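You operate a simulated robot arm through the tools that you are given. There is no shell and no other tool.

The job below is to be done with a simulated two-armed robot. You get a single attempt, and the scene is never put back.

## Task
Centre the big coil: crank the pointer to zero.
Fine: brake handwheel to HELD first, coil lever to FREE and back, then the brake to RUN again. Where these are worked on the way, their far stop is far enough and under half their travel is too little: coil lever.

Only the result counts: the job must be done as asked and must still hold three seconds after the hand-in. Knocking over, shifting, dropping, spilling or breaking anything else fails it.

## Robot
Two 7-joint arms with two-finger parallel grippers on one trunk that stands fixed in place. Base frame: the origin is at the foot of the trunk, x ahead of it, y to its left, z up. Readings come in m, rad, newtons and seconds.
The left shoulder is at [0.07, 0.156, 1.305], the right one opposite. Payload 3.91 kg a hand.
The tool frame of a hand sits at the grasp point between the pads (the TCP): z along the fingers, y along the line on which they close. The tips reach 0.03 m beyond it. The gripper opens to 0.11 m. The fingers are 0.02 m wide and 0.01 m thick; the gripper's body (0.048 by 0.112 m) begins 0.055 m behind the TCP.
Orientation is told as [roll, pitch, yaw] about the base's x, y, z axes, in that order, counted from this pose: with the fingers straight down and closing along the base's y, the tool's x points along the base's -x, its y along +y and its z along -z.

## Interface
- The arms move only by the tool send_rows. It takes "left_series", "right_series" or both (then of equal length, played together; a hand with none holds still); each is text: rows parted by semicolons, each of 7 numbers parted by spaces: the shift along the base's x, y, z in units of 20 mm (1.0 is 20 mm), then the turn, a rotation vector about the base's x, y, z in units of 6 degrees (1.0 is 6 degrees), then the opening, from 0 (shut) to 1 (fully open). In form: dx dy dz wx wy wz grip; .... A call has 1 to 20 rows; each row shifts and turns the commanded pose from where the row before left it. A call with a number of a shift or a turn outside -1 to 1 is refused whole. Each row takes 0.2 s and may step no farther than 0.05 m and 0.15 rad from the row before; otherwise, or with a gripper value out of range, the whole call is refused. A pose out of reach is approached as far as the arm can. The call stops where the force on the tool passes 50 N (or 10 N more than at its start, if that is more) or the arm is blocked; 0.2 s more then pass. Each finger travels about 0.108 m/s and halts on what it meets, pressing with about 24 N; the grip force reading is that of the motor and also rises with nothing between the fingers. The clock runs only during rows and for 0.2 s after the last one: add rows that do not move to give the fingers time. It gives the time, the measured TCP pose, the force on the tool (base axes), the opening and the grip force at its end, in the units of the frame above (readings bear some noise), with the torque about the TCP (base axes, N m) and any sound that the robot's microphone picked up.
- Cameras (640 x 400 px; columns grow to the right, rows downward): "scene" is now at [0.1273, -0.062, 1.5815]; the picture's right is [-0.64, -0.77, 0.00], its down [-0.09, 0.08, -0.99] and it looks along [0.76, -0.63, -0.12] (base axes); focal length 263 px, centre (320, 200). "left" rides on the left gripper at [0.072, -0.017, -0.103] in its tool frame; the picture's right is [0.23, 0.97, 0.00], its down [-0.76, 0.18, -0.62] and it looks along [-0.61, 0.14, 0.78] (tool axes); focal length 222 px, centre (320, 200). "right" rides on the right gripper at [0.072, 0.017, -0.103] in its tool frame; the picture's right is [-0.23, 0.97, 0.00], its down [-0.76, -0.18, -0.62] and it looks along [-0.61, -0.14, 0.78] (tool axes); focal length 222 px, centre (320, 200).
- get_image(camera): a new picture of that camera. The clock stands still meanwhile.
- move_column(by): slides the trunk up (or, below 0, down) by that many m; the arms and the scene camera ride with it, the base frame stays. It gives what a move gives, with no picture.
- head_to(pan, tilt): turns the head with the scene camera to pan (to the left, within 1.501 rad either way) and tilt (down, from -0.506 to 1.204), counted from straight ahead of the robot. It gives what a move gives.
- probe_pixels(camera, pixels): for up to 12 pixels [column, row] of the newest picture of that camera ("zoom" is the newest enlarged one), the place [x, y, z] in the base frame of the surface seen there, good to about 0.002 m, but the place of the scene camera against the robot may be out by one fixed shift of up to 0.012 m in any direction. The clock stands still meanwhile.
- inspect(camera, box): a new picture of the part [left, top, right, bottom] of that camera's present view, enlarged. The clock stands still meanwhile.
- sign_off(): hands the job in; it is judged then, once.

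Leave the grippers open and the arms clear of the work at the hand-in unless told otherwise.

The tools are called after "Emit:" by a JSON object that holds its "name" and its "arguments". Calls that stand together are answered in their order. send_rows: Moves the arms, as the interface text tells. Its arguments: {"type":"object","properties":{"left_series":{"type":"string"},"right_series":{"type":"string"}},"required":[]} The other tools are called the same way: move_column (by) slides the trunk up or down; head_to (pan, tilt) turns the head that bears the scene camera; get_image (camera) takes a picture; probe_pixels (camera, pixels) gives the place of the surface under pixels of a picture; inspect (camera, box) takes an enlarged picture of a part of a camera's view; sign_off () hands the job in.

At the start:

```text
time_s: 0.0
left_tcp_pos: [0.5378, -0.0703, 1.5897]
left_orientation: [0.001, 0.001, 0.003]
left_wrist_force: [-0.2, -0.5, -0.2]
left_moment: [0.01, 0.04, -0.01]
left_finger_gap: 0.11
left_finger_force: 0.0
right_tcp_pos: [0.4022, -0.4969, 1.5263]
right_orientation: [0.0, -0.001, 0.002]
right_wrist_force: [0.6, 0.3, -0.2]
right_moment: [0.05, 0.03, -0.02]
right_finger_gap: 0.1101
right_finger_force: 0.1
trunk travel left (down, up): [-0.75, 0.19]
head pan, tilt: [-0.693, 0.12]
```

scene: 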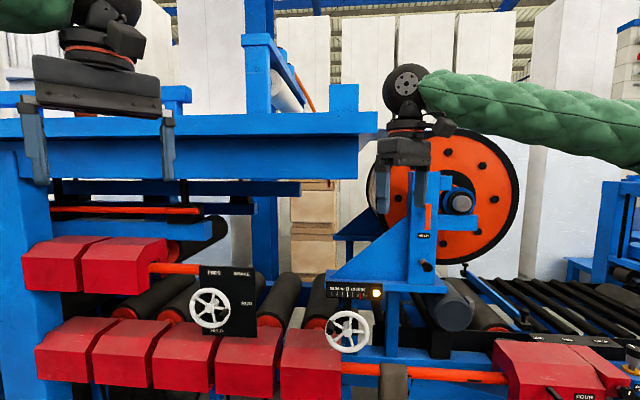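
right: 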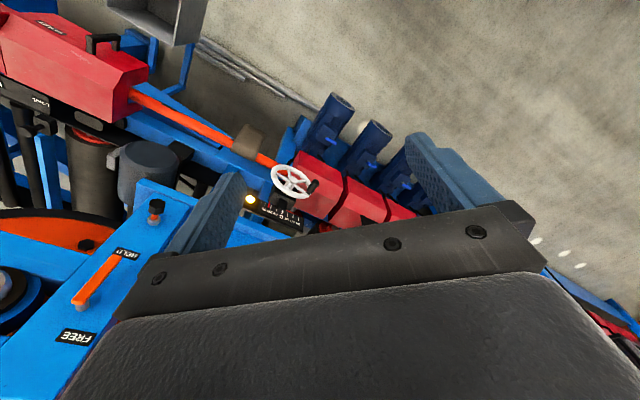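
left: 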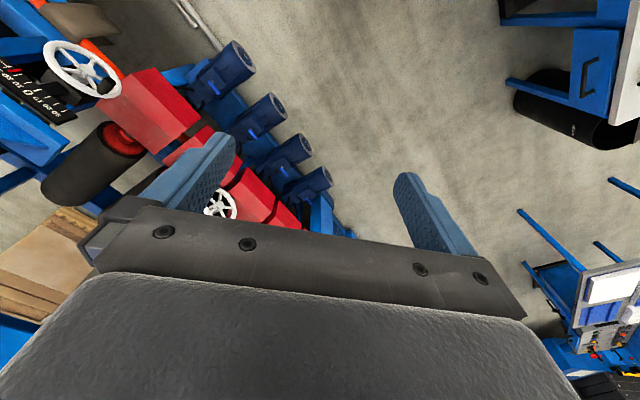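

I see the brake handwheel at about (210,308) on a black panel, the pointer crank wheel at about (347,332) with a scale above it, and the orange coil lever at about (428,220). I'll start with enlarged pictures of each of these.

Emit:
{"name": "inspect", "arguments": {"camera": "scene", "box": [180, 255, 280, 345]}}

Emit:
{"name": "inspect", "arguments": {"camera": "scene", "box": [310, 270, 410, 360]}}

Emit:
{"name": "inspect", "arguments": {"camera": "scene", "box": [370, 160, 490, 290]}}

Emit:
{"name": "inspect", "arguments": {"camera": "scene", "box": [480, 320, 640, 400]}}

```text
4.44 times, centred on (230, 300) of scene
```

zoom: 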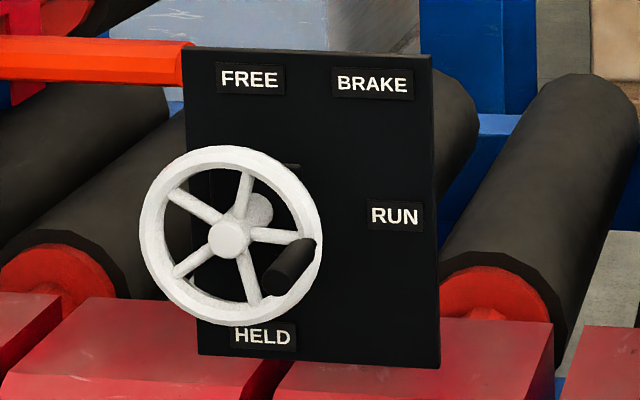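

```text
4.44 times, centred on (360, 315) of scene
```

zoom: 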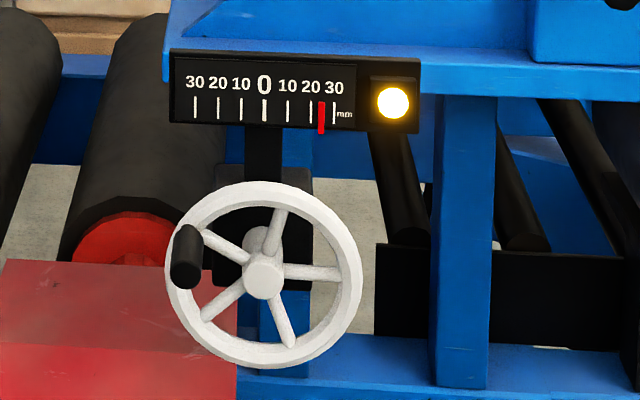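

```text
3.08 times, centred on (430, 225) of scene
```

zoom: 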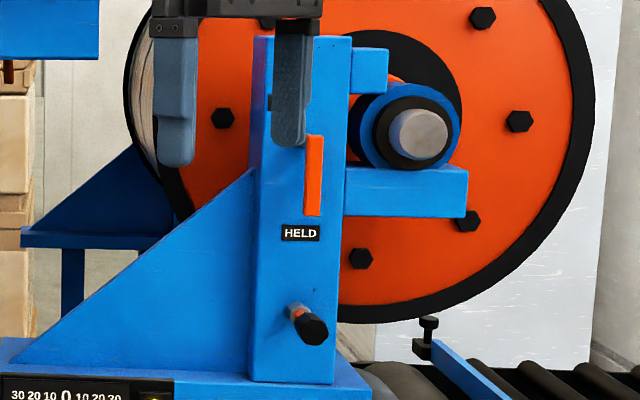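

```text
4.00 times, centred on (560, 360) of scene
```

zoom: 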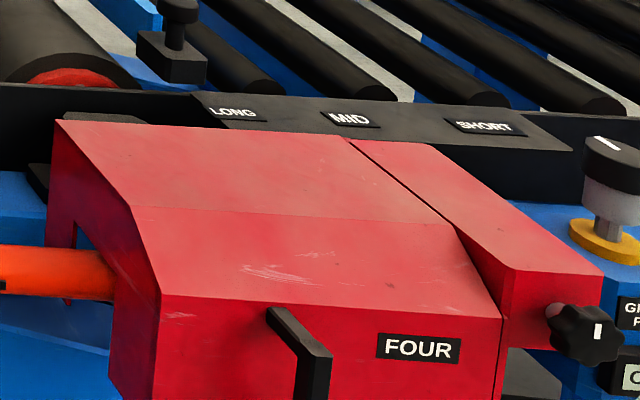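

The brake wheel's handle points at RUN (right side), FREE is at the top and HELD at the bottom. The pointer sits at about 25 right of zero, and the lamp beside it is lit yellow. Next I'll probe key points in the scene picture to get coordinates.

Emit:
{"name": "get_image", "arguments": {"camera": "scene"}}

Emit:
{"name": "probe_pixels", "arguments": {"camera": "scene", "pixels": [[210, 308], [221, 302], [248, 290], [204, 271], [250, 332], [343, 332], [331, 324], [347, 293], [428, 218], [423, 237], [427, 265], [376, 293]]}}

```text
taken
```

scene: 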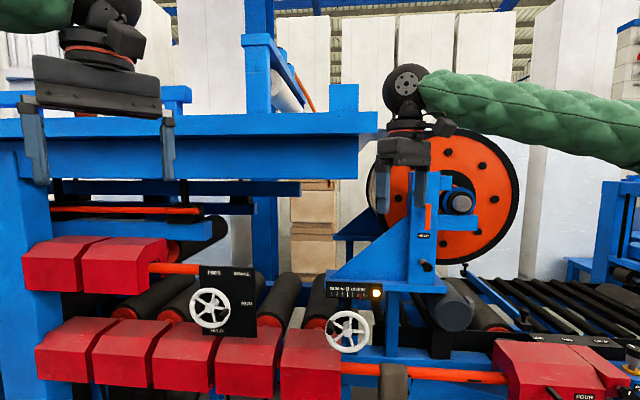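

```text
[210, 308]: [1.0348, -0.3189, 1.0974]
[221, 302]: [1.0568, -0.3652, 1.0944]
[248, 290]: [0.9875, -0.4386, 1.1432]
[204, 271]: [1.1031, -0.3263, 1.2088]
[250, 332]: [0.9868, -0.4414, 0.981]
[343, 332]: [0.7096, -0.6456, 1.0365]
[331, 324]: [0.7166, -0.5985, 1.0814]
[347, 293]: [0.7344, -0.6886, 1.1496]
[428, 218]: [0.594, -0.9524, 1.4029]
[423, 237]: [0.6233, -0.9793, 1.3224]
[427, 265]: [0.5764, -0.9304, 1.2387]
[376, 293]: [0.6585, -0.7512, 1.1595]
```

The panels face roughly along (-0.7, +0.7). Now I'll take pictures from the wrist cameras and probe the lever in the right camera, where it lies around (80–120, 255–300).

Emit:
{"name": "get_image", "arguments": {"camera": "right"}}

Emit:
{"name": "probe_pixels", "arguments": {"camera": "right", "pixels": [[82, 300], [100, 280], [116, 260], [127, 253], [75, 337], [157, 205], [110, 230], [50, 360], [290, 180], [312, 186], [285, 212], [250, 199]]}}

Emit:
{"name": "inspect", "arguments": {"camera": "right", "box": [0, 170, 220, 380]}}

Emit:
{"name": "inspect", "arguments": {"camera": "right", "box": [230, 140, 350, 230]}}

```text
taken
```

right: 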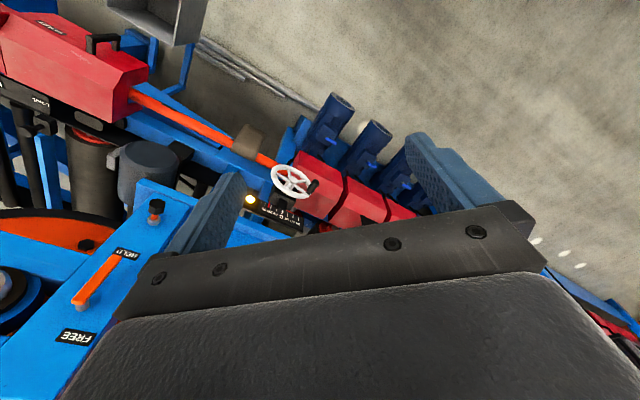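

```text
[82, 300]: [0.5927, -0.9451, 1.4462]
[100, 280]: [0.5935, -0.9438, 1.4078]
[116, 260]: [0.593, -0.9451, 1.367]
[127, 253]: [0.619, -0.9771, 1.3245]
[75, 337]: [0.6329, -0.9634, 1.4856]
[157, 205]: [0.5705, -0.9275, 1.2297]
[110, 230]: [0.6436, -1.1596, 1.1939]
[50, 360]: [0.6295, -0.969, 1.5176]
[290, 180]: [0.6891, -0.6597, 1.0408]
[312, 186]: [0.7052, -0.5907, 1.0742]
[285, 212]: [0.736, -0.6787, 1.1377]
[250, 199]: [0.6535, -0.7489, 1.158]
```

```text
1.90 times, centred on (110, 275) of right
```

zoom: 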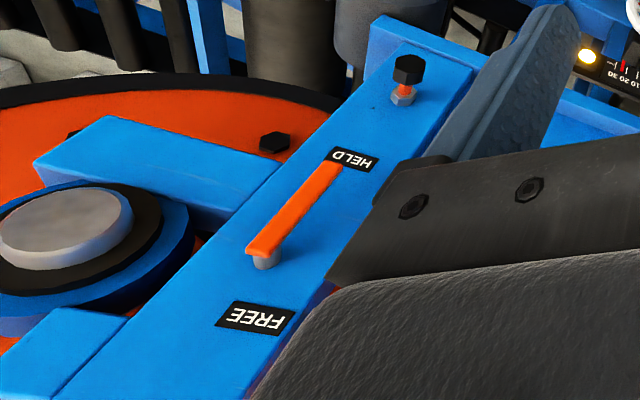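

```text
4.44 times, centred on (290, 185) of right
```

zoom: 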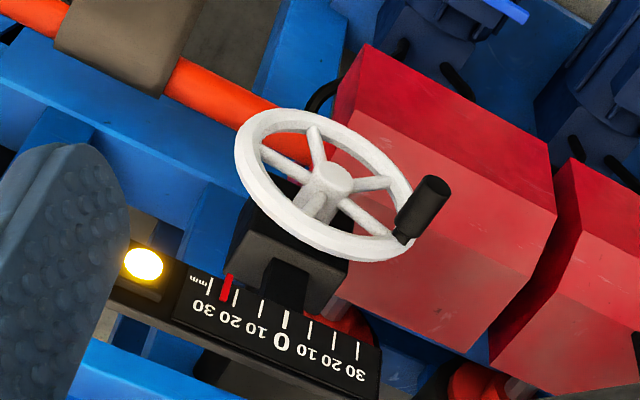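

The lever currently hangs at HELD, pointing down from a stem at about (0.593,-0.945,1.45), with FREE above it. Before any motion I'll probe the structures around the brake panel: the blue beam, the red boxes and the posts.

Emit:
{"name": "probe_pixels", "arguments": {"camera": "scene", "pixels": [[250, 125], [250, 165], [350, 95], [100, 130], [20, 300], [90, 265], [140, 265], [190, 268], [70, 330], [240, 345], [310, 345], [210, 345]]}}

Emit:
{"name": "probe_pixels", "arguments": {"camera": "scene", "pixels": [[150, 195], [200, 187], [130, 210], [260, 230], [345, 240], [380, 265], [400, 240], [330, 278], [395, 320], [450, 310], [550, 370], [420, 150]]}}

Emit:
{"name": "get_image", "arguments": {"camera": "left"}}

Emit:
{"name": "probe_pixels", "arguments": {"camera": "left", "pixels": [[220, 203], [231, 210], [80, 65], [100, 88], [35, 100], [245, 60], [290, 110], [300, 150], [315, 180], [150, 100], [200, 180], [270, 205]]}}

```text
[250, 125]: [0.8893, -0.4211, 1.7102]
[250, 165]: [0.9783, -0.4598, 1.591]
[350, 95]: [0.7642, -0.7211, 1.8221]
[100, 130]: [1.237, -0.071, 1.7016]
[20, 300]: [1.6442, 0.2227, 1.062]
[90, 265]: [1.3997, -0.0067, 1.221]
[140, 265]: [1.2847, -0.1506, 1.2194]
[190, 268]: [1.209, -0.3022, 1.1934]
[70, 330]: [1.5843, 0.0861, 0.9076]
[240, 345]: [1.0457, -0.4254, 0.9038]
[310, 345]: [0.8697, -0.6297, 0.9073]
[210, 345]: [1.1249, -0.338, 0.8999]
```

```text
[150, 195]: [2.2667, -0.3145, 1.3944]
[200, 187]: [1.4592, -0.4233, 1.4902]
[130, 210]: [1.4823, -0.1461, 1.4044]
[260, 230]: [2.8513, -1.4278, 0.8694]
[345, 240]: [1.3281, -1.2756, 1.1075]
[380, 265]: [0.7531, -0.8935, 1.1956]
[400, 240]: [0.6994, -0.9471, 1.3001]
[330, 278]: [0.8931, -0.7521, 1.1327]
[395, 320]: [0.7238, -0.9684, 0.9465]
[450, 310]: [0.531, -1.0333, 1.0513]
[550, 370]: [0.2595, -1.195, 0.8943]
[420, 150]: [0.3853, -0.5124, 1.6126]
```

```text
taken
```

left: 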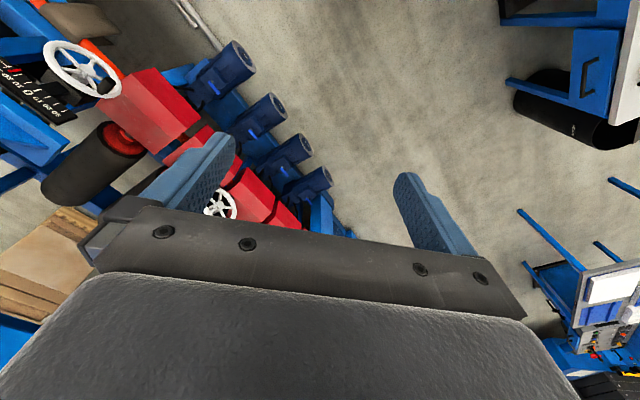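

```text
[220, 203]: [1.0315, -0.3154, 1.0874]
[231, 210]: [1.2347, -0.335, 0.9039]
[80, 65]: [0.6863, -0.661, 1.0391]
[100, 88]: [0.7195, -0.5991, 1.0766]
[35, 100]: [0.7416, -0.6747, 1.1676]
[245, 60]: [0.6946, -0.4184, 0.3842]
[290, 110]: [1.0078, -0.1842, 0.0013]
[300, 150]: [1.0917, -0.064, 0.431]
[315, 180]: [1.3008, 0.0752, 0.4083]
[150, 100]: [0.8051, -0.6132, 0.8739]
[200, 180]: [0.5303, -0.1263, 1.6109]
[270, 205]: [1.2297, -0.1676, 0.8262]
```

Clearances look good: the beam is above z=1.6, and the red boxes are below z=0.93 or well off to the left. I'll swing both hands together so the fingers point horizontally into the panels, along (0.7,-0.7,0). The left hand goes to a stand-off about 0.33 m ahead of the brake wheel and the right hand to about 0.2 m ahead of the lever.

Emit:
{"name": "send_rows", "arguments": {"left_series": "0.655 -0.05 -0.975 -0.293 -0.708 -0.293 1; 0.655 -0.05 -0.975 -0.293 -0.708 -0.293 1; 0.655 -0.05 -0.975 -0.293 -0.708 -0.293 1; 0.655 -0.05 -0.975 -0.293 -0.708 -0.293 1; 0.655 -0.05 -0.975 -0.293 -0.708 -0.293 1; 0.655 -0.05 -0.975 -0.293 -0.708 -0.293 1; 0.655 -0.05 -0.975 -0.293 -0.708 -0.293 1; 0.655 -0.05 -0.975 -0.293 -0.708 -0.293 1; 0.655 -0.05 -0.975 -0.293 -0.708 -0.293 1; 0.655 -0.05 -0.975 -0.293 -0.708 -0.293 1", "right_series": "0.12 -0.7575 -0.315 -0.293 -0.708 -0.293 1; 0.12 -0.7575 -0.315 -0.293 -0.708 -0.293 1; 0.12 -0.7575 -0.315 -0.293 -0.708 -0.293 1; 0.12 -0.7575 -0.315 -0.293 -0.708 -0.293 1; 0.12 -0.7575 -0.315 -0.293 -0.708 -0.293 1; 0.12 -0.7575 -0.315 -0.293 -0.708 -0.293 1; 0.12 -0.7575 -0.315 -0.293 -0.708 -0.293 1; 0.12 -0.7575 -0.315 -0.293 -0.708 -0.293 1; 0.12 -0.7575 -0.315 -0.293 -0.708 -0.293 1; 0.12 -0.7575 -0.315 -0.293 -0.708 -0.293 1"}}

```text
time_s: 2.2
left_tcp_pos: [0.6684, -0.0799, 1.3938]
left_orientation: [-0.234, -0.773, -0.229]
left_wrist_force: [0.1, 0.1, 0.1]
left_moment: [0.0, -0.02, -0.03]
left_finger_gap: 0.1101
left_finger_force: 0.1
right_tcp_pos: [0.4272, -0.6483, 1.4647]
right_orientation: [-0.232, -0.773, -0.228]
right_wrist_force: [0.7, 0.1, 0.1]
right_moment: [0.01, 0.03, -0.01]
right_finger_gap: 0.1101
right_finger_force: 0.0
trunk travel left (down, up): [-0.75, 0.19]
head pan, tilt: [-0.693, 0.12]
```

Both hands tracked cleanly with no contact. I'll play the second half of the same swing.

Emit:
{"name": "send_rows", "arguments": {"left_series": "0.655 -0.05 -0.975 -0.293 -0.708 -0.293 1; 0.655 -0.05 -0.975 -0.293 -0.708 -0.293 1; 0.655 -0.05 -0.975 -0.293 -0.708 -0.293 1; 0.655 -0.05 -0.975 -0.293 -0.708 -0.293 1; 0.655 -0.05 -0.975 -0.293 -0.708 -0.293 1; 0.655 -0.05 -0.975 -0.293 -0.708 -0.293 1; 0.655 -0.05 -0.975 -0.293 -0.708 -0.293 1; 0.655 -0.05 -0.975 -0.293 -0.708 -0.293 1; 0.655 -0.05 -0.975 -0.293 -0.708 -0.293 1; 0.655 -0.05 -0.975 -0.293 -0.708 -0.293 1", "right_series": "0.12 -0.7575 -0.315 -0.293 -0.708 -0.293 1; 0.12 -0.7575 -0.315 -0.293 -0.708 -0.293 1; 0.12 -0.7575 -0.315 -0.293 -0.708 -0.293 1; 0.12 -0.7575 -0.315 -0.293 -0.708 -0.293 1; 0.12 -0.7575 -0.315 -0.293 -0.708 -0.293 1; 0.12 -0.7575 -0.315 -0.293 -0.708 -0.293 1; 0.12 -0.7575 -0.315 -0.293 -0.708 -0.293 1; 0.12 -0.7575 -0.315 -0.293 -0.708 -0.293 1; 0.12 -0.7575 -0.315 -0.293 -0.708 -0.293 1; 0.12 -0.7575 -0.315 -0.293 -0.708 -0.293 1"}}

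Emit:
{"name": "get_image", "arguments": {"camera": "left"}}

Emit:
{"name": "get_image", "arguments": {"camera": "right"}}

Emit:
{"name": "get_image", "arguments": {"camera": "scene"}}

```text
time_s: 4.4
left_tcp_pos: [0.8004, -0.089, 1.2]
left_orientation: [-3.052, -1.567, 2.264]
left_wrist_force: [0.1, -1.4, -0.1]
left_moment: [0.01, 0.0, -0.02]
left_finger_gap: 0.11
left_finger_force: 0.1
right_tcp_pos: [0.4543, -0.7997, 1.4004]
right_orientation: [-2.718, -1.569, 1.934]
right_wrist_force: [0.4, -0.3, 0.6]
right_moment: [0.05, 0.02, 0.01]
right_finger_gap: 0.1102
right_finger_force: 0.1
trunk travel left (down, up): [-0.75, 0.19]
head pan, tilt: [-0.693, 0.12]
```

```text
taken
```

left: 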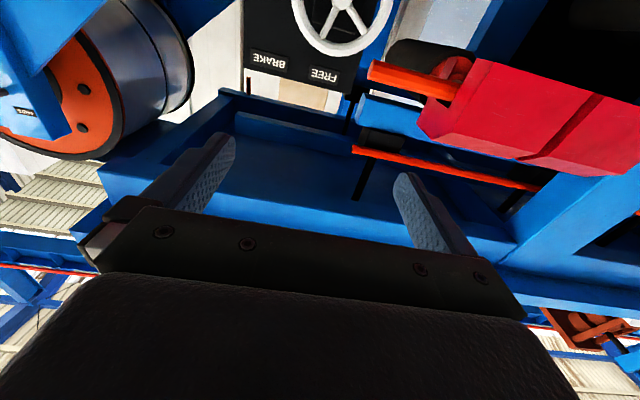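

```text
taken
```

right: 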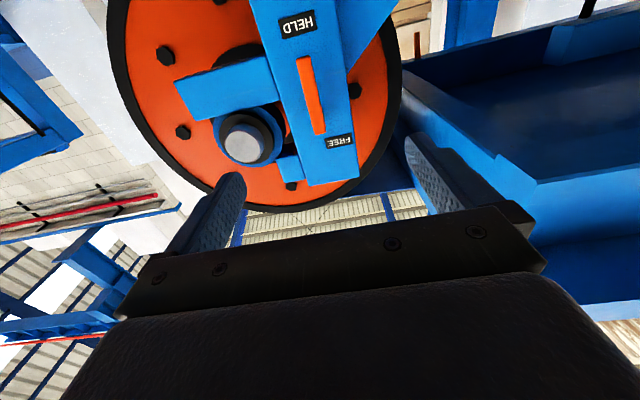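

```text
taken
```

scene: 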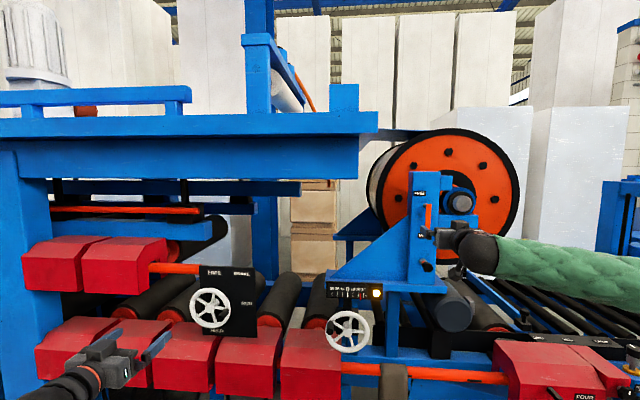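

Both hands now point into the panels and nothing was touched. I'll enlarge the scene around the lever at about (428,215), and the right-camera view around (310,90).

Emit:
{"name": "inspect", "arguments": {"camera": "scene", "box": [395, 165, 475, 225]}}

Emit:
{"name": "inspect", "arguments": {"camera": "right", "box": [230, 0, 390, 180]}}

Emit:
{"name": "probe_pixels", "arguments": {"camera": "right", "pixels": [[303, 62], [312, 95], [319, 130], [298, 25], [340, 143], [280, 70], [345, 90], [322, 137], [355, 175], [312, 182]]}}

```text
6.67 times, centred on (435, 195) of scene
```

zoom: 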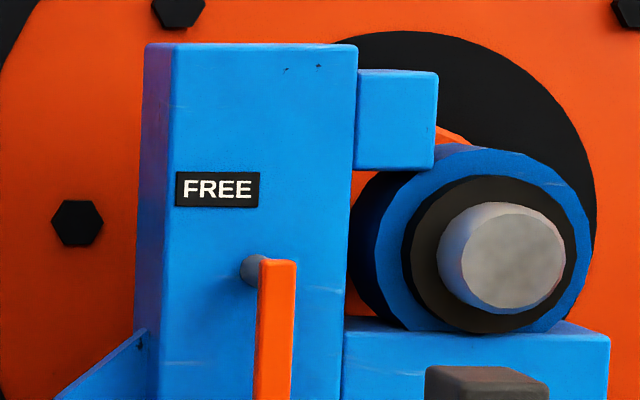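

```text
2.22 times, centred on (310, 90) of right
```

zoom: 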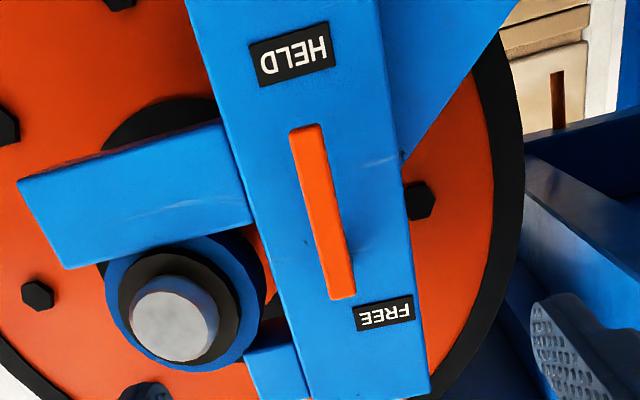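

```text
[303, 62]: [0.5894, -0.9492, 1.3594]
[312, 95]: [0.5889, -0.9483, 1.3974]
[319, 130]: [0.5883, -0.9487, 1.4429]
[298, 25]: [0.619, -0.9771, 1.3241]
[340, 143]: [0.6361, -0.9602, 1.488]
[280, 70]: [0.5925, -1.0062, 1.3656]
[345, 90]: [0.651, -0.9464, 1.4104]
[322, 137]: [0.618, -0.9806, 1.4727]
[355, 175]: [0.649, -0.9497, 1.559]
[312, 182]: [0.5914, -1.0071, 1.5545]
```

The lever pivots at its top end at about z=1.445 and stands about 4 cm off the post face, so it should swing up past the left side to FREE. The brake comes first. I'll lower the left hand 0.18 m so its camera sees the brake wheel.

Emit:
{"name": "send_rows", "arguments": {"left_series": "0 0 -1 0 0 0 0.6; 0 0 -1 0 0 0 0.6; 0 0 -1 0 0 0 0.6; 0 0 -1 0 0 0 0.6; 0 0 -1 0 0 0 0.6; 0 0 -1 0 0 0 0.6; 0 0 -1 0 0 0 0.6; 0 0 -1 0 0 0 0.6; 0 0 -1 0 0 0 0.6"}}

Emit:
{"name": "get_image", "arguments": {"camera": "left"}}

```text
time_s: 6.4
left_tcp_pos: [0.8004, -0.0909, 1.0192]
left_orientation: [-2.876, -1.569, 2.09]
left_wrist_force: [0.9, -0.1, 0.5]
left_moment: [-0.05, 0.03, -0.04]
left_finger_gap: 0.0658
left_finger_force: 0.1
right_tcp_pos: [0.4517, -0.7984, 1.4013]
right_orientation: [-2.579, -1.568, 1.797]
right_wrist_force: [0.5, -0.6, 0.2]
right_moment: [-0.01, 0.0, -0.01]
right_finger_gap: 0.11
right_finger_force: 0.1
trunk travel left (down, up): [-0.75, 0.19]
head pan, tilt: [-0.693, 0.12]
```

```text
taken
```

left: 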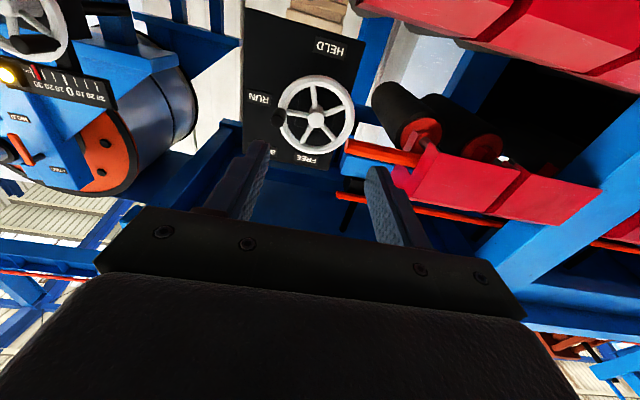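

The left camera now shows the brake wheel upside down at (317,115), with the dark handle near (278,115) on the RUN side. I'll enlarge it and probe the hub, rim and handle.

Emit:
{"name": "inspect", "arguments": {"camera": "left", "box": [240, 60, 370, 170]}}

Emit:
{"name": "probe_pixels", "arguments": {"camera": "left", "pixels": [[317, 115], [276, 117], [280, 120], [278, 112], [318, 78], [352, 112], [318, 152], [330, 48], [260, 98], [307, 158]]}}

```text
3.64 times, centred on (305, 115) of left
```

zoom: 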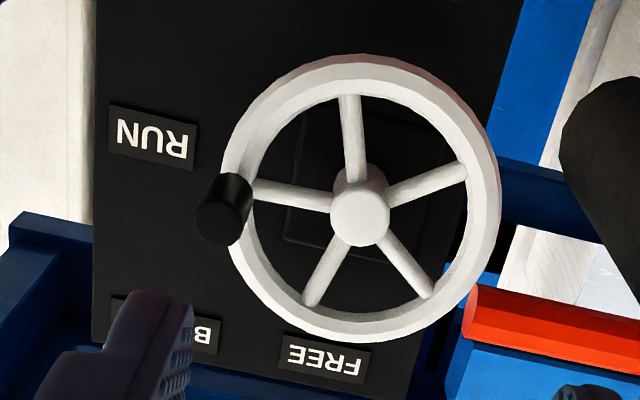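

```text
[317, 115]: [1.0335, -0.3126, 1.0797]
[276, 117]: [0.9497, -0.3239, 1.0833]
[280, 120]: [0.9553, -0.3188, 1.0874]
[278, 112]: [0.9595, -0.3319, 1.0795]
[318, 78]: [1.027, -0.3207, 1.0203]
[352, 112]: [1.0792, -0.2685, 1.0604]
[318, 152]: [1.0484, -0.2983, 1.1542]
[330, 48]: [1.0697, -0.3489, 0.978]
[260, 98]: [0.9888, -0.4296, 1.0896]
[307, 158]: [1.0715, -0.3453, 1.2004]
```

The handle sticks out of the rim on the RUN side. I'll probe more precise points on it, with the tip centre at about zoom (220,225), and on the hub in this zoomed picture.

Emit:
{"name": "probe_pixels", "arguments": {"camera": "zoom", "pixels": [[220, 225], [205, 225], [237, 225], [220, 208], [220, 240], [222, 190], [240, 190], [205, 200], [360, 220], [340, 225], [380, 222], [245, 180]]}}

```text
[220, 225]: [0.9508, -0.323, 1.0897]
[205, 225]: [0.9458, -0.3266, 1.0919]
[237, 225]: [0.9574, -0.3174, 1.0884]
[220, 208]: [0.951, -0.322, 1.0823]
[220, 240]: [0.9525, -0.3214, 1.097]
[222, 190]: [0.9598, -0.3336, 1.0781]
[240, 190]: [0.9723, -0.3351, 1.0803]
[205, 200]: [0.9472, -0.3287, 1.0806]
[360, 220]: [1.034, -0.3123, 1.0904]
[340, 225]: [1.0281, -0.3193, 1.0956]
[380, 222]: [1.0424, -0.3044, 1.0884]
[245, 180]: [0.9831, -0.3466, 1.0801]
```

The handle tip is at (0.951,-0.3225,1.0895) with about 1.8 cm diameter, and it points out along the normal at radius 0.066 from the hub. I'll roll the left gripper 45° so the fingers close along the "down-left" line, which is the mean direction of motion from RUN to HELD. In the same move I'll bring it to a stand-off straight in front of the handle.

Emit:
{"name": "send_rows", "arguments": {"left_series": "0.4417 -0.8922 0.3906 -0.589 0.589 0 0.6; 0.4417 -0.8922 0.3906 -0.589 0.589 0 0.6; 0.4417 -0.8922 0.3906 -0.589 0.589 0 0.6; 0.4417 -0.8922 0.3906 -0.589 0.589 0 0.6; 0.4417 -0.8922 0.3906 -0.589 0.589 0 0.6; 0.4417 -0.8922 0.3906 -0.589 0.589 0 0.6; 0.4417 -0.8922 0.3906 -0.589 0.589 0 0.6; 0.4417 -0.8922 0.3906 -0.589 0.589 0 0.6; 0.4417 -0.8922 0.3906 -0.589 0.589 0 0.6"}}

Emit:
{"name": "get_image", "arguments": {"camera": "left"}}

Emit:
{"name": "get_image", "arguments": {"camera": "scene"}}

```text
time_s: 8.4
left_tcp_pos: [0.8782, -0.2489, 1.0908]
left_orientation: [-1.573, -0.782, 0.787]
left_wrist_force: [-0.4, 0.0, 0.0]
left_moment: [0.03, 0.0, 0.0]
left_finger_gap: 0.066
left_finger_force: 0.0
right_tcp_pos: [0.4523, -0.7995, 1.3994]
right_orientation: [-2.838, -1.571, 2.053]
right_wrist_force: [0.6, 0.4, 0.3]
right_moment: [0.0, 0.01, -0.02]
right_finger_gap: 0.11
right_finger_force: 0.1
trunk travel left (down, up): [-0.75, 0.19]
head pan, tilt: [-0.693, 0.12]
```

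```text
taken
```

left: 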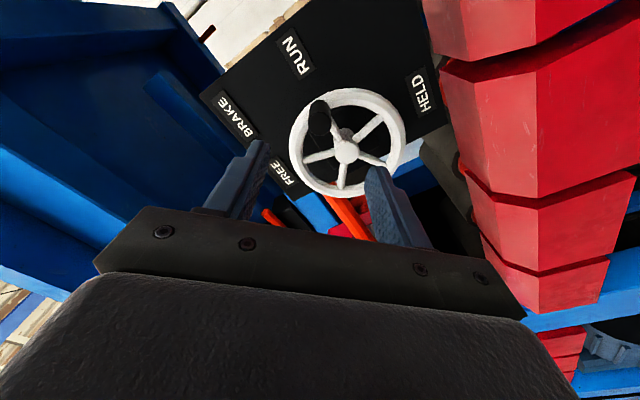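

```text
taken
```

scene: 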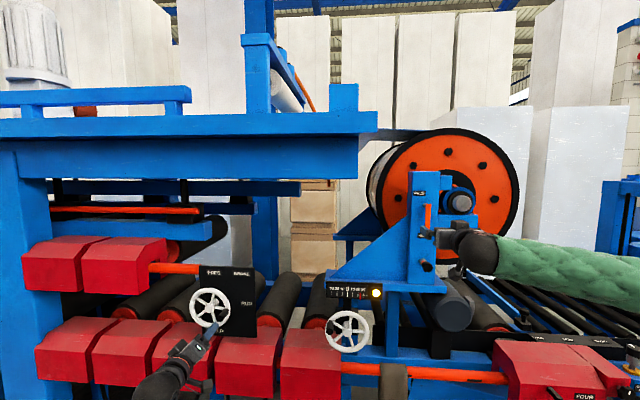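

The reach is fine so far. I'll probe the handle tip at about (319,113) in the left view to confirm its place.

Emit:
{"name": "inspect", "arguments": {"camera": "left", "box": [270, 70, 430, 210]}}

Emit:
{"name": "probe_pixels", "arguments": {"camera": "left", "pixels": [[320, 128], [320, 122], [313, 125], [327, 125], [320, 106], [345, 152], [345, 92], [403, 140], [345, 195]]}}

```text
2.86 times, centred on (350, 140) of left
```

zoom: 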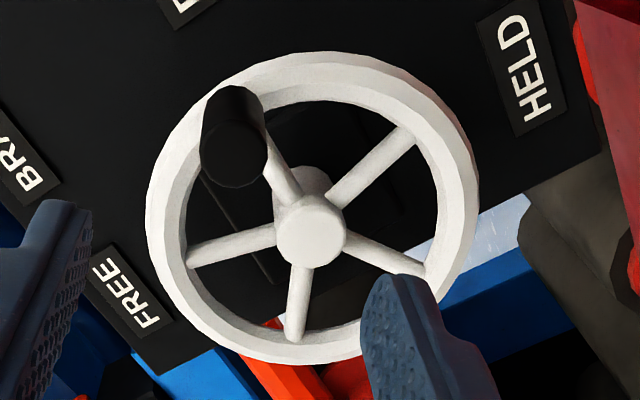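

```text
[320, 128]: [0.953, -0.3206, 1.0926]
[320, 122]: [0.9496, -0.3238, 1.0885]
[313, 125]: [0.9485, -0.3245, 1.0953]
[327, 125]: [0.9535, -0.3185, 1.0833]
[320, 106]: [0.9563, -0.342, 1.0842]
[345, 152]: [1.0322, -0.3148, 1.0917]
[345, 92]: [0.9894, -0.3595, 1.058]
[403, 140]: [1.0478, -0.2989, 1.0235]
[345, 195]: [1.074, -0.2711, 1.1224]
```

The handle tip is confirmed at (0.951,-0.322,1.0895), in line with the TCP. I'll advance 0.108 m along the normal so the fingers straddle the handle.

Emit:
{"name": "send_rows", "arguments": {"left_series": "0.637 -0.637 0 0 0 0 0.6; 0.637 -0.637 0 0 0 0 0.6; 0.637 -0.637 0 0 0 0 0.6; 0.637 -0.637 0 0 0 0 0.6; 0.637 -0.637 0 0 0 0 0.6; 0.637 -0.637 0 0 0 0 0.6"}}

Emit:
{"name": "get_image", "arguments": {"camera": "left"}}

```text
time_s: 9.8
left_tcp_pos: [0.9547, -0.3258, 1.089]
left_orientation: [-1.571, -0.788, 0.789]
left_wrist_force: [0.0, 0.2, -0.1]
left_moment: [-0.02, 0.01, 0.01]
left_finger_gap: 0.0661
left_finger_force: 0.0
right_tcp_pos: [0.452, -0.8006, 1.3998]
right_orientation: [-2.419, -1.571, 1.634]
right_wrist_force: [-0.4, -0.3, 0.5]
right_moment: [0.01, -0.02, -0.02]
right_finger_gap: 0.1101
right_finger_force: 0.0
trunk travel left (down, up): [-0.75, 0.19]
head pan, tilt: [-0.693, 0.12]
```

```text
taken
```

left: 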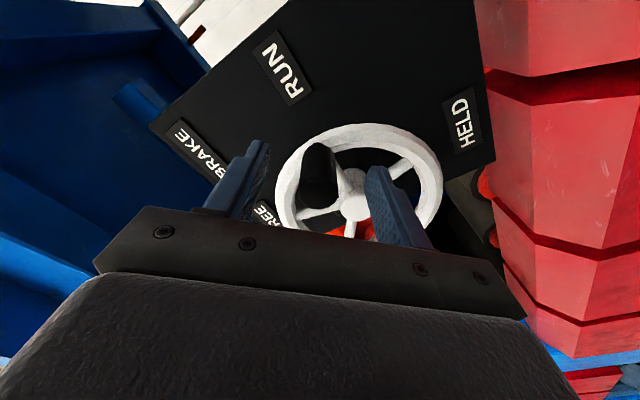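

The handle sits between the fingers at (320,175). I'll close the gripper on it.

Emit:
{"name": "send_rows", "arguments": {"left_series": "0 0 0 0 0 0 0; 0 0 0 0 0 0 0; 0 0 0 0 0 0 0; 0 0 0 0 0 0 0"}}

Emit:
{"name": "inspect", "arguments": {"camera": "left", "box": [200, 80, 480, 260]}}

```text
time_s: 10.8
left_tcp_pos: [0.9541, -0.3256, 1.0905]
left_orientation: [-1.575, -0.785, 0.788]
left_wrist_force: [-0.3, 0.6, 2.7]
left_moment: [0.33, 0.05, 0.41]
left_finger_gap: 0.0227
left_finger_force: 44.9
right_tcp_pos: [0.452, -0.7981, 1.4018]
right_orientation: [-2.722, -1.568, 1.939]
right_wrist_force: [0.5, -0.9, -0.2]
right_moment: [-0.02, 0.01, -0.01]
right_finger_gap: 0.1098
right_finger_force: 0.0
trunk travel left (down, up): [-0.75, 0.19]
head pan, tilt: [-0.693, 0.12]
```

```text
2.22 times, centred on (340, 170) of left
```

zoom: 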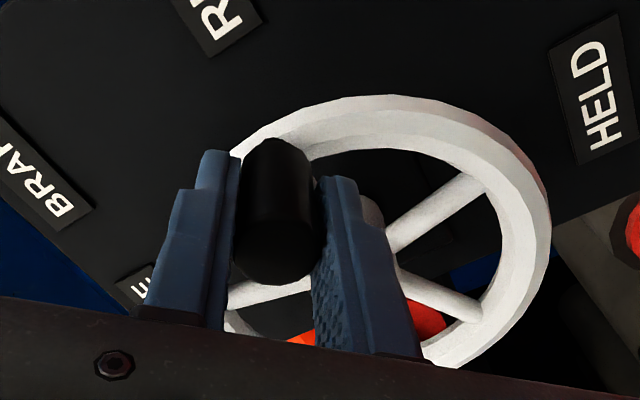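

The handle is held, with a gap of 0.023 m. I'll turn it clockwise from RUN (3 o'clock) toward HELD (6 o'clock) along an arc of radius 0.066 m, rolling the gripper with the handle. The first 45° comes now.

Emit:
{"name": "send_rows", "arguments": {"left_series": "0.0089 0.0089 -0.2876 0.589 -0.589 0 0; 0.0266 0.0266 -0.2854 0.589 -0.589 0 0; 0.0441 0.0441 -0.2811 0.589 -0.589 0 0; 0.0612 0.0612 -0.2746 0.589 -0.589 0 0; 0.0779 0.0779 -0.266 0.589 -0.589 0 0; 0.094 0.094 -0.2554 0.589 -0.589 0 0; 0.1094 0.1094 -0.2428 0.589 -0.589 0 0; 0.1239 0.1239 -0.2284 0.589 -0.589 0 0; 0.1375 0.1375 -0.2123 0.589 -0.589 0 0"}}

Emit:
{"name": "get_image", "arguments": {"camera": "left"}}

Emit:
{"name": "inspect", "arguments": {"camera": "scene", "box": [160, 255, 280, 355]}}

```text
time_s: 12.8
left_tcp_pos: [0.9676, -0.3109, 1.0431]
left_orientation: [2.957, -1.567, 2.542]
left_wrist_force: [6.7, -0.1, 7.3]
left_moment: [-0.67, -0.71, 0.35]
left_finger_gap: 0.0226
left_finger_force: 44.9
right_tcp_pos: [0.4528, -0.7986, 1.4012]
right_orientation: [-2.575, -1.571, 1.789]
right_wrist_force: [0.3, -0.8, 0.4]
right_moment: [-0.03, -0.03, 0.0]
right_finger_gap: 0.11
right_finger_force: 0.1
trunk travel left (down, up): [-0.75, 0.19]
head pan, tilt: [-0.693, 0.12]
```

```text
taken
```

left: 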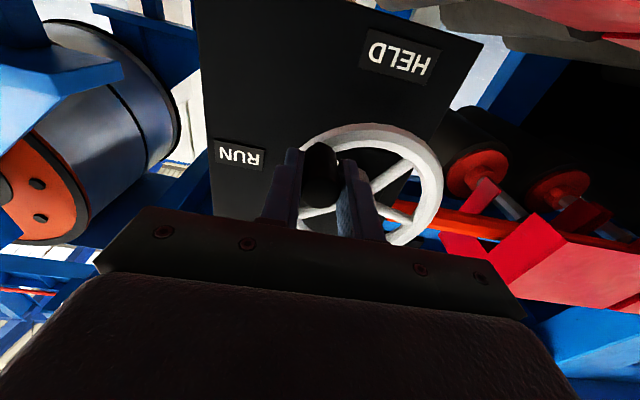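

```text
4.00 times, centred on (220, 305) of scene
```

zoom: 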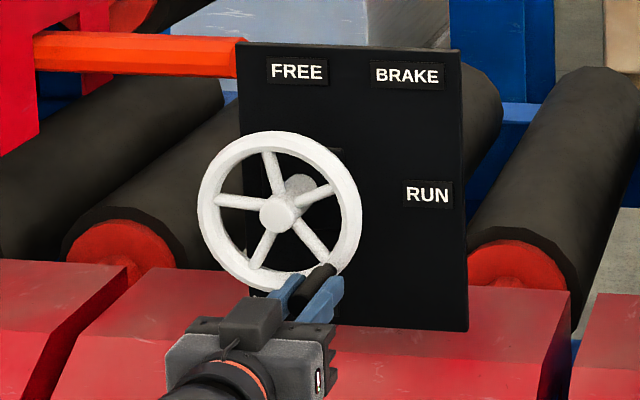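

The wheel has turned 45° with small forces. I'll turn the remaining 45° toward HELD.

Emit:
{"name": "send_rows", "arguments": {"left_series": "0.1501 0.1501 -0.1945 0.589 -0.589 0 0; 0.1615 0.1615 -0.1753 0.589 -0.589 0 0; 0.1717 0.1717 -0.1547 0.589 -0.589 0 0; 0.1806 0.1806 -0.1329 0.589 -0.589 0 0; 0.1881 0.1881 -0.1102 0.589 -0.589 0 0; 0.1941 0.1941 -0.0866 0.589 -0.589 0 0; 0.1987 0.1987 -0.0623 0.589 -0.589 0 0; 0.2018 0.2018 -0.0376 0.589 -0.589 0 0; 0.2034 0.2034 -0.0126 0.589 -0.589 0 0"}}

Emit:
{"name": "get_image", "arguments": {"camera": "left"}}

Emit:
{"name": "inspect", "arguments": {"camera": "scene", "box": [160, 255, 280, 355]}}

```text
time_s: 14.0
left_tcp_pos: [1.0049, -0.2835, 1.0286]
left_orientation: [1.518, -1.17, -2.329]
left_wrist_force: [-5.2, 1.4, -8.7]
left_moment: [-1.24, -1.57, 0.87]
left_finger_gap: 0.0234
left_finger_force: 45.1
left hand out of reach, approached as far as the arm can: row 4, 5
right_tcp_pos: [0.4533, -0.7993, 1.4022]
right_orientation: [-2.412, -1.57, 1.627]
right_wrist_force: [-0.2, 0.4, 0.7]
right_moment: [0.0, -0.02, 0.01]
right_finger_gap: 0.1101
right_finger_force: 0.1
trunk travel left (down, up): [-0.75, 0.19]
head pan, tilt: [-0.693, 0.12]
stopped in row 5 (left hand): the force on the tool passed its limit at 83 N (the readings are from after the stop); the commanded pose is now the measured one
```

```text
taken
```

left: 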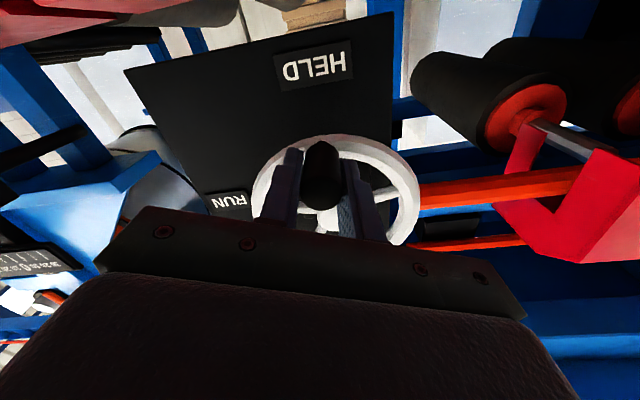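

```text
4.00 times, centred on (220, 305) of scene
```

zoom: 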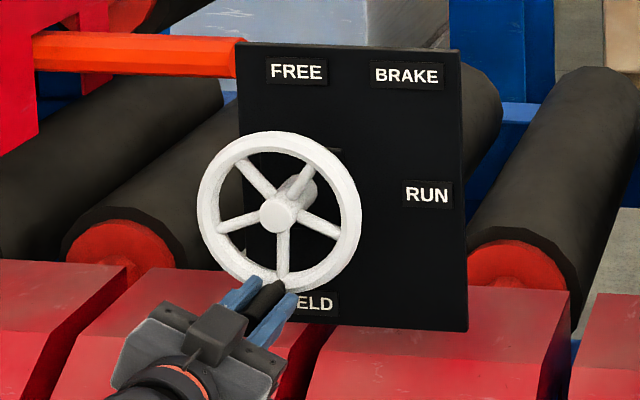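

The call stopped at row 5. The arm hit a reach limit and drifted left, then met resistance, possibly the HELD stop. The TCP now reads s≈hub and 0.062 m below it, which is about 6 o'clock. I'll check where the handle and HELD label sit in the left view.

Emit:
{"name": "inspect", "arguments": {"camera": "left", "box": [230, 30, 430, 250]}}

Emit:
{"name": "probe_pixels", "arguments": {"camera": "left", "pixels": [[322, 190], [322, 165], [322, 148], [315, 65], [350, 140], [415, 200], [270, 180], [230, 200]]}}

```text
1.82 times, centred on (330, 140) of left
```

zoom: 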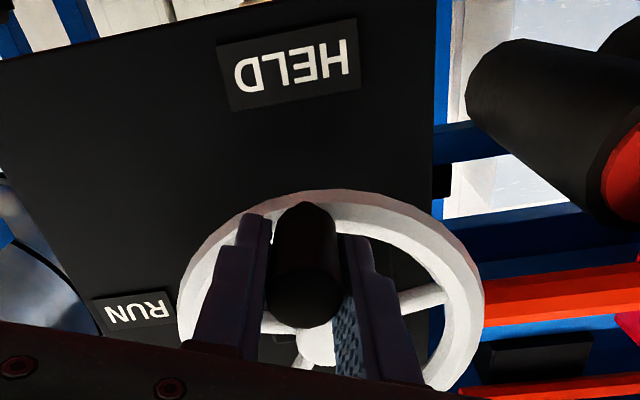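

```text
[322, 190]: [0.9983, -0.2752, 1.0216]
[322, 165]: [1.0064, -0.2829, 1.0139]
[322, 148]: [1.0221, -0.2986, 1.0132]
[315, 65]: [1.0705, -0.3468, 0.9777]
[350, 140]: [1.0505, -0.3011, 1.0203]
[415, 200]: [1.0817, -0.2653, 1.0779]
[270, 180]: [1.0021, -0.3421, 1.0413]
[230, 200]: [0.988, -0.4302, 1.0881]
```

The handle tip probes at (0.998,-0.275,1.022), straight below the hub at about 91°, so the brake is at HELD. I'll open the fingers and let things settle before backing off.

Emit:
{"name": "send_rows", "arguments": {"left_series": "0 0 0 0 0 0 0.3; 0 0 0 0 0 0 0.6; 0 0 0 0 0 0 0.6; 0 0 0 0 0 0 0.6"}}

Emit:
{"name": "get_image", "arguments": {"camera": "left"}}

```text
time_s: 15.0
left_tcp_pos: [1.0062, -0.2855, 1.0299]
left_orientation: [1.523, -1.169, -2.332]
left_wrist_force: [-0.1, 0.6, 0.0]
left_moment: [0.02, 0.0, 0.05]
left_finger_gap: 0.0658
left_finger_force: 0.0
right_tcp_pos: [0.4529, -0.799, 1.4012]
right_orientation: [-2.473, -1.569, 1.687]
right_wrist_force: [-1.2, -0.3, 0.8]
right_moment: [-0.02, -0.03, 0.03]
right_finger_gap: 0.1101
right_finger_force: 0.1
trunk travel left (down, up): [-0.75, 0.19]
head pan, tilt: [-0.693, 0.12]
```

```text
taken
```

left: 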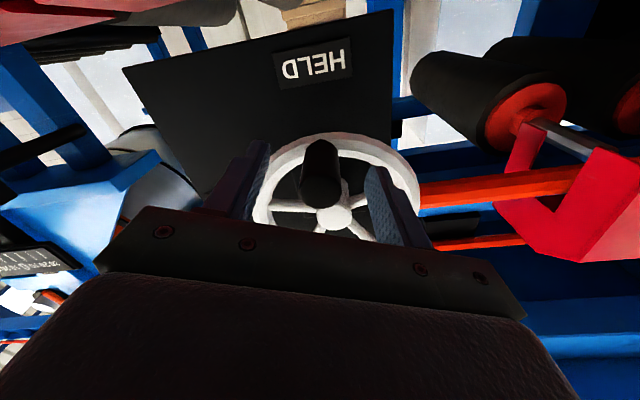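

The handle stayed put between the open fingers. I'll back the left hand straight out along the normal by about 0.11 m.

Emit:
{"name": "send_rows", "arguments": {"left_series": "-0.5 0.5 0 0 0 0 0.6; -0.637 0.637 0 0 0 0 0.6; -0.637 0.637 0 0 0 0 0.6; -0.637 0.637 0 0 0 0 0.6; -0.637 0.637 0 0 0 0 0.6; -0.637 0.637 0 0 0 0 0.6; -0.637 0.637 0 0 0 0 0.6"}}

Emit:
{"name": "get_image", "arguments": {"camera": "left"}}

Emit:
{"name": "inspect", "arguments": {"camera": "scene", "box": [160, 255, 280, 355]}}

Emit:
{"name": "inspect", "arguments": {"camera": "scene", "box": [310, 270, 410, 360]}}

```text
time_s: 16.6
left_tcp_pos: [0.927, -0.1906, 1.0357]
left_orientation: [1.509, -1.177, -2.331]
left_wrist_force: [1.0, -0.2, 0.1]
left_moment: [-0.03, 0.03, 0.04]
left_finger_gap: 0.0662
left_finger_force: 0.0
left hand out of reach, approached as far as the arm can: row 4, 6
right_tcp_pos: [0.4521, -0.7977, 1.4006]
right_orientation: [-2.608, -1.57, 1.823]
right_wrist_force: [-1.0, 0.3, -0.4]
right_moment: [0.0, 0.01, 0.0]
right_finger_gap: 0.1104
right_finger_force: 0.0
trunk travel left (down, up): [-0.75, 0.19]
head pan, tilt: [-0.693, 0.12]
```

```text
taken
```

left: 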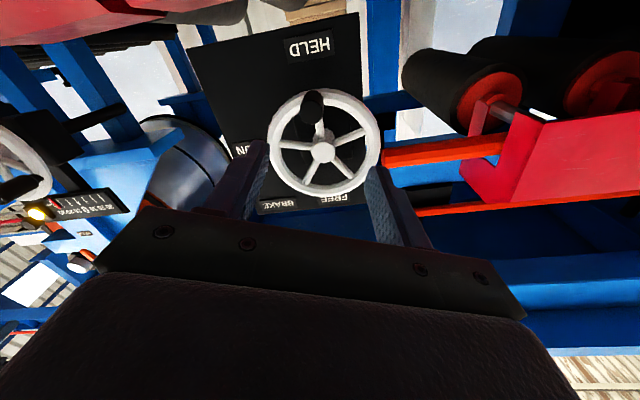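

```text
4.00 times, centred on (220, 305) of scene
```

zoom: 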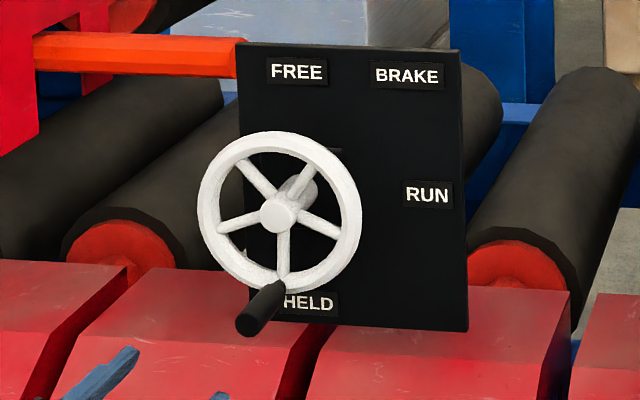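

```text
4.44 times, centred on (360, 315) of scene
```

zoom: 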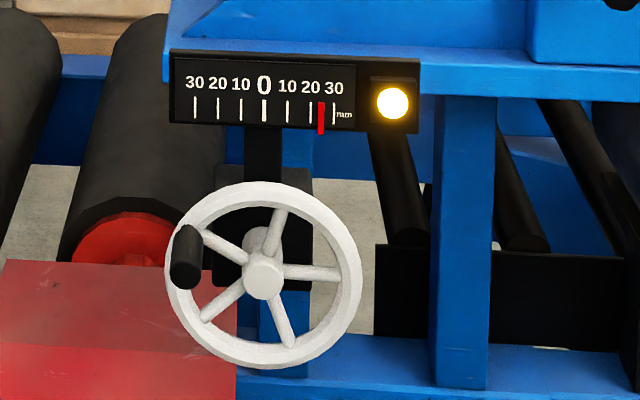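

The brake handle clearly points at HELD. Now I'll unroll the left hand and draw it back out of the way, and take an enlarged right-camera view of the lever at about (310,95) for precise probing.

Emit:
{"name": "send_rows", "arguments": {"left_series": "-0.529 0.417 0.06 -0.668 0.668 0 0.6; -0.529 0.417 0.06 -0.668 0.668 0 0.6; -0.529 0.417 0.06 -0.668 0.668 0 0.6; -0.529 0.417 0.06 -0.668 0.668 0 0.6; -0.529 0.417 0.06 -0.668 0.668 0 0.6; -0.529 0.417 0.06 -0.668 0.668 0 0.6; -0.529 0.417 0.06 -0.668 0.668 0 0.6; -0.529 0.417 0.06 -0.668 0.668 0 0.6; -0.529 0.417 0.06 -0.668 0.668 0 0.6; -0.529 0.417 0.06 -0.668 0.668 0 0.6; -0.529 0.417 0.06 -0.668 0.668 0 0.6; -0.529 0.417 0.06 -0.668 0.668 0 0.6"}}

Emit:
{"name": "inspect", "arguments": {"camera": "right", "box": [270, 30, 370, 160]}}

```text
time_s: 19.2
left_tcp_pos: [0.799, -0.0924, 1.0501]
left_orientation: [-1.587, -0.78, 0.773]
left_wrist_force: [0.1, -0.1, -0.4]
left_moment: [0.0, 0.0, 0.0]
left_finger_gap: 0.0659
left_finger_force: 0.0
right_tcp_pos: [0.4517, -0.7992, 1.4002]
right_orientation: [-2.713, -1.57, 1.928]
right_wrist_force: [0.5, -0.2, -0.1]
right_moment: [0.02, 0.02, 0.01]
right_finger_gap: 0.11
right_finger_force: 0.0
trunk travel left (down, up): [-0.75, 0.19]
head pan, tilt: [-0.693, 0.12]
```

```text
3.08 times, centred on (320, 95) of right
```

zoom: 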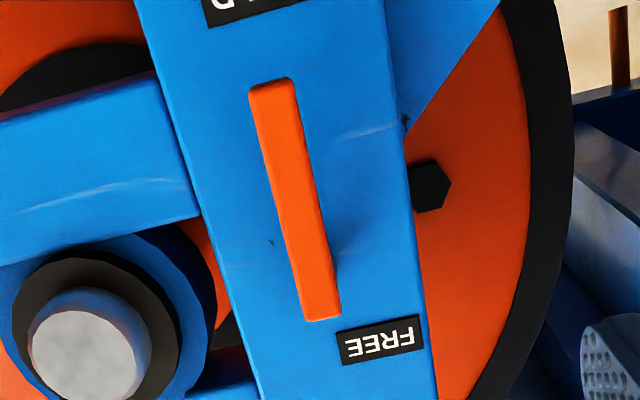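

Now I'll probe the lever's ends, edges and the post face in this zoomed view.

Emit:
{"name": "probe_pixels", "arguments": {"camera": "zoom", "pixels": [[271, 88], [255, 100], [292, 95], [283, 200], [306, 200], [295, 200], [322, 312], [308, 305], [336, 305], [230, 200], [360, 200], [380, 340]]}}

```text
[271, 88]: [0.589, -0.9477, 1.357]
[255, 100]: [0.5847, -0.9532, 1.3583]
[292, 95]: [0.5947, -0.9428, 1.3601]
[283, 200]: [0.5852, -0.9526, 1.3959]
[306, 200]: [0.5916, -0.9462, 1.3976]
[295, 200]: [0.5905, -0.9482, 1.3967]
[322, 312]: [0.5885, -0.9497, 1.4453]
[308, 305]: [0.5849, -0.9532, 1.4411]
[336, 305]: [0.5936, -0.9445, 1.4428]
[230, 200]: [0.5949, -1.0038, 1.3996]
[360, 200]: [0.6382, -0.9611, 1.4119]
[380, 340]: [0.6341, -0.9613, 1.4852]
```

The lever's centre line is at s≈0.254. It is about 14 mm wide, runs from z=1.356 to 1.447, and its front face is at n≈-1.087, with the post face at n≈-1.128. I'll check how far the shaft end (245,138) and its bracket protrude, so the gripper body doesn't touch them.

Emit:
{"name": "get_image", "arguments": {"camera": "right"}}

Emit:
{"name": "probe_pixels", "arguments": {"camera": "right", "pixels": [[245, 138], [230, 140], [258, 125], [220, 155], [215, 92], [185, 95], [180, 130], [250, 175], [295, 165], [410, 45], [440, 110], [470, 160]]}}

Emit:
{"name": "probe_pixels", "arguments": {"camera": "scene", "pixels": [[458, 202], [450, 205], [470, 215], [426, 265], [440, 180], [460, 225], [425, 190], [428, 178]]}}

```text
taken
```

right: 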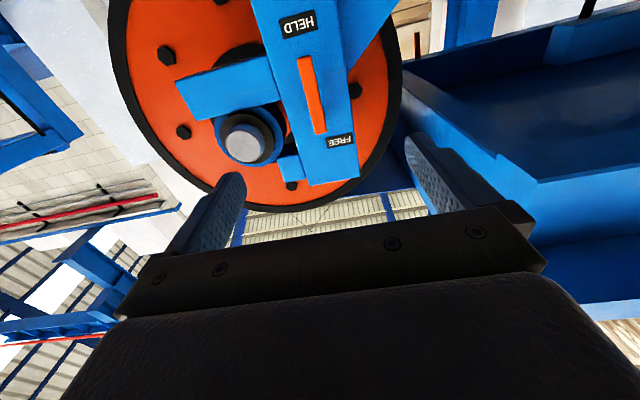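

```text
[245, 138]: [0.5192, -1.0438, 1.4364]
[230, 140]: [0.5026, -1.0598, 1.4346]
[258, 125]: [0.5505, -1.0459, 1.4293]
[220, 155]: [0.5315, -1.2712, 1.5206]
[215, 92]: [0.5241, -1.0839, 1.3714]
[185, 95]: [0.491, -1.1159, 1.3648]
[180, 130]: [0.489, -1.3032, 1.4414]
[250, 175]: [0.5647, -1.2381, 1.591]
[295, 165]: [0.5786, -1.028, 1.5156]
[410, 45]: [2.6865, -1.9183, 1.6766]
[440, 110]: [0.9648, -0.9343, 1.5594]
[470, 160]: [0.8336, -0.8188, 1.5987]
```

```text
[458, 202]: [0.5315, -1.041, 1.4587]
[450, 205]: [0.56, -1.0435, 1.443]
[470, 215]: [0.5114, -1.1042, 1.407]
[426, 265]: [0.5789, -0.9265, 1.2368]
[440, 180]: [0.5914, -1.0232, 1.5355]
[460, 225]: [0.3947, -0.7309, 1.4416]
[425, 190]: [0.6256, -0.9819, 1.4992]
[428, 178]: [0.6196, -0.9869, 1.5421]
```

Everything near the lever stays behind the finger depth I need. I'll line the right hand up in front of the lever at z=1.38, about 0.1 m short of it, with the opening narrowed to 5 cm.

Emit:
{"name": "send_rows", "arguments": {"right_series": "0.614 -0.736 -0.205 0 0 0 0.45; 0.614 -0.736 -0.205 0 0 0 0.45; 0.614 -0.736 -0.205 0 0 0 0.45; 0.614 -0.736 -0.205 0 0 0 0.45; 0.614 -0.736 -0.205 0 0 0 0.45; 0 0 0 0 0 0 0.45"}}

Emit:
{"name": "get_image", "arguments": {"camera": "right"}}

```text
time_s: 20.6
left_tcp_pos: [0.8, -0.0942, 1.0493]
left_orientation: [-1.588, -0.782, 0.773]
left_wrist_force: [-0.8, 0.1, 0.1]
left_moment: [-0.01, -0.04, 0.0]
left_finger_gap: 0.0657
left_finger_force: 0.1
right_tcp_pos: [0.5122, -0.8738, 1.381]
right_orientation: [-2.788, -1.568, 2.006]
right_wrist_force: [-0.2, 0.7, 1.3]
right_moment: [-0.04, -0.01, 0.03]
right_finger_gap: 0.0496
right_finger_force: 0.1
trunk travel left (down, up): [-0.75, 0.19]
head pan, tilt: [-0.693, 0.12]
```

```text
taken
```

right: 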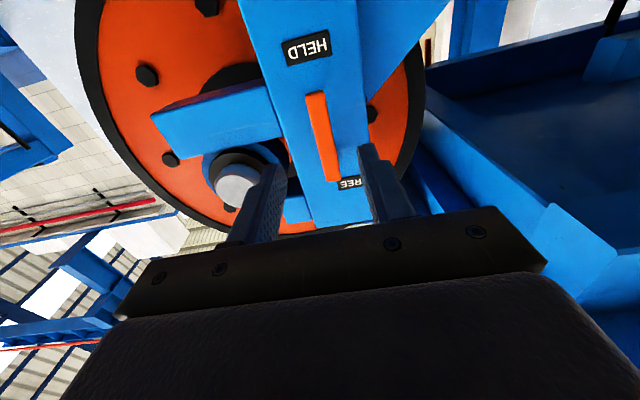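

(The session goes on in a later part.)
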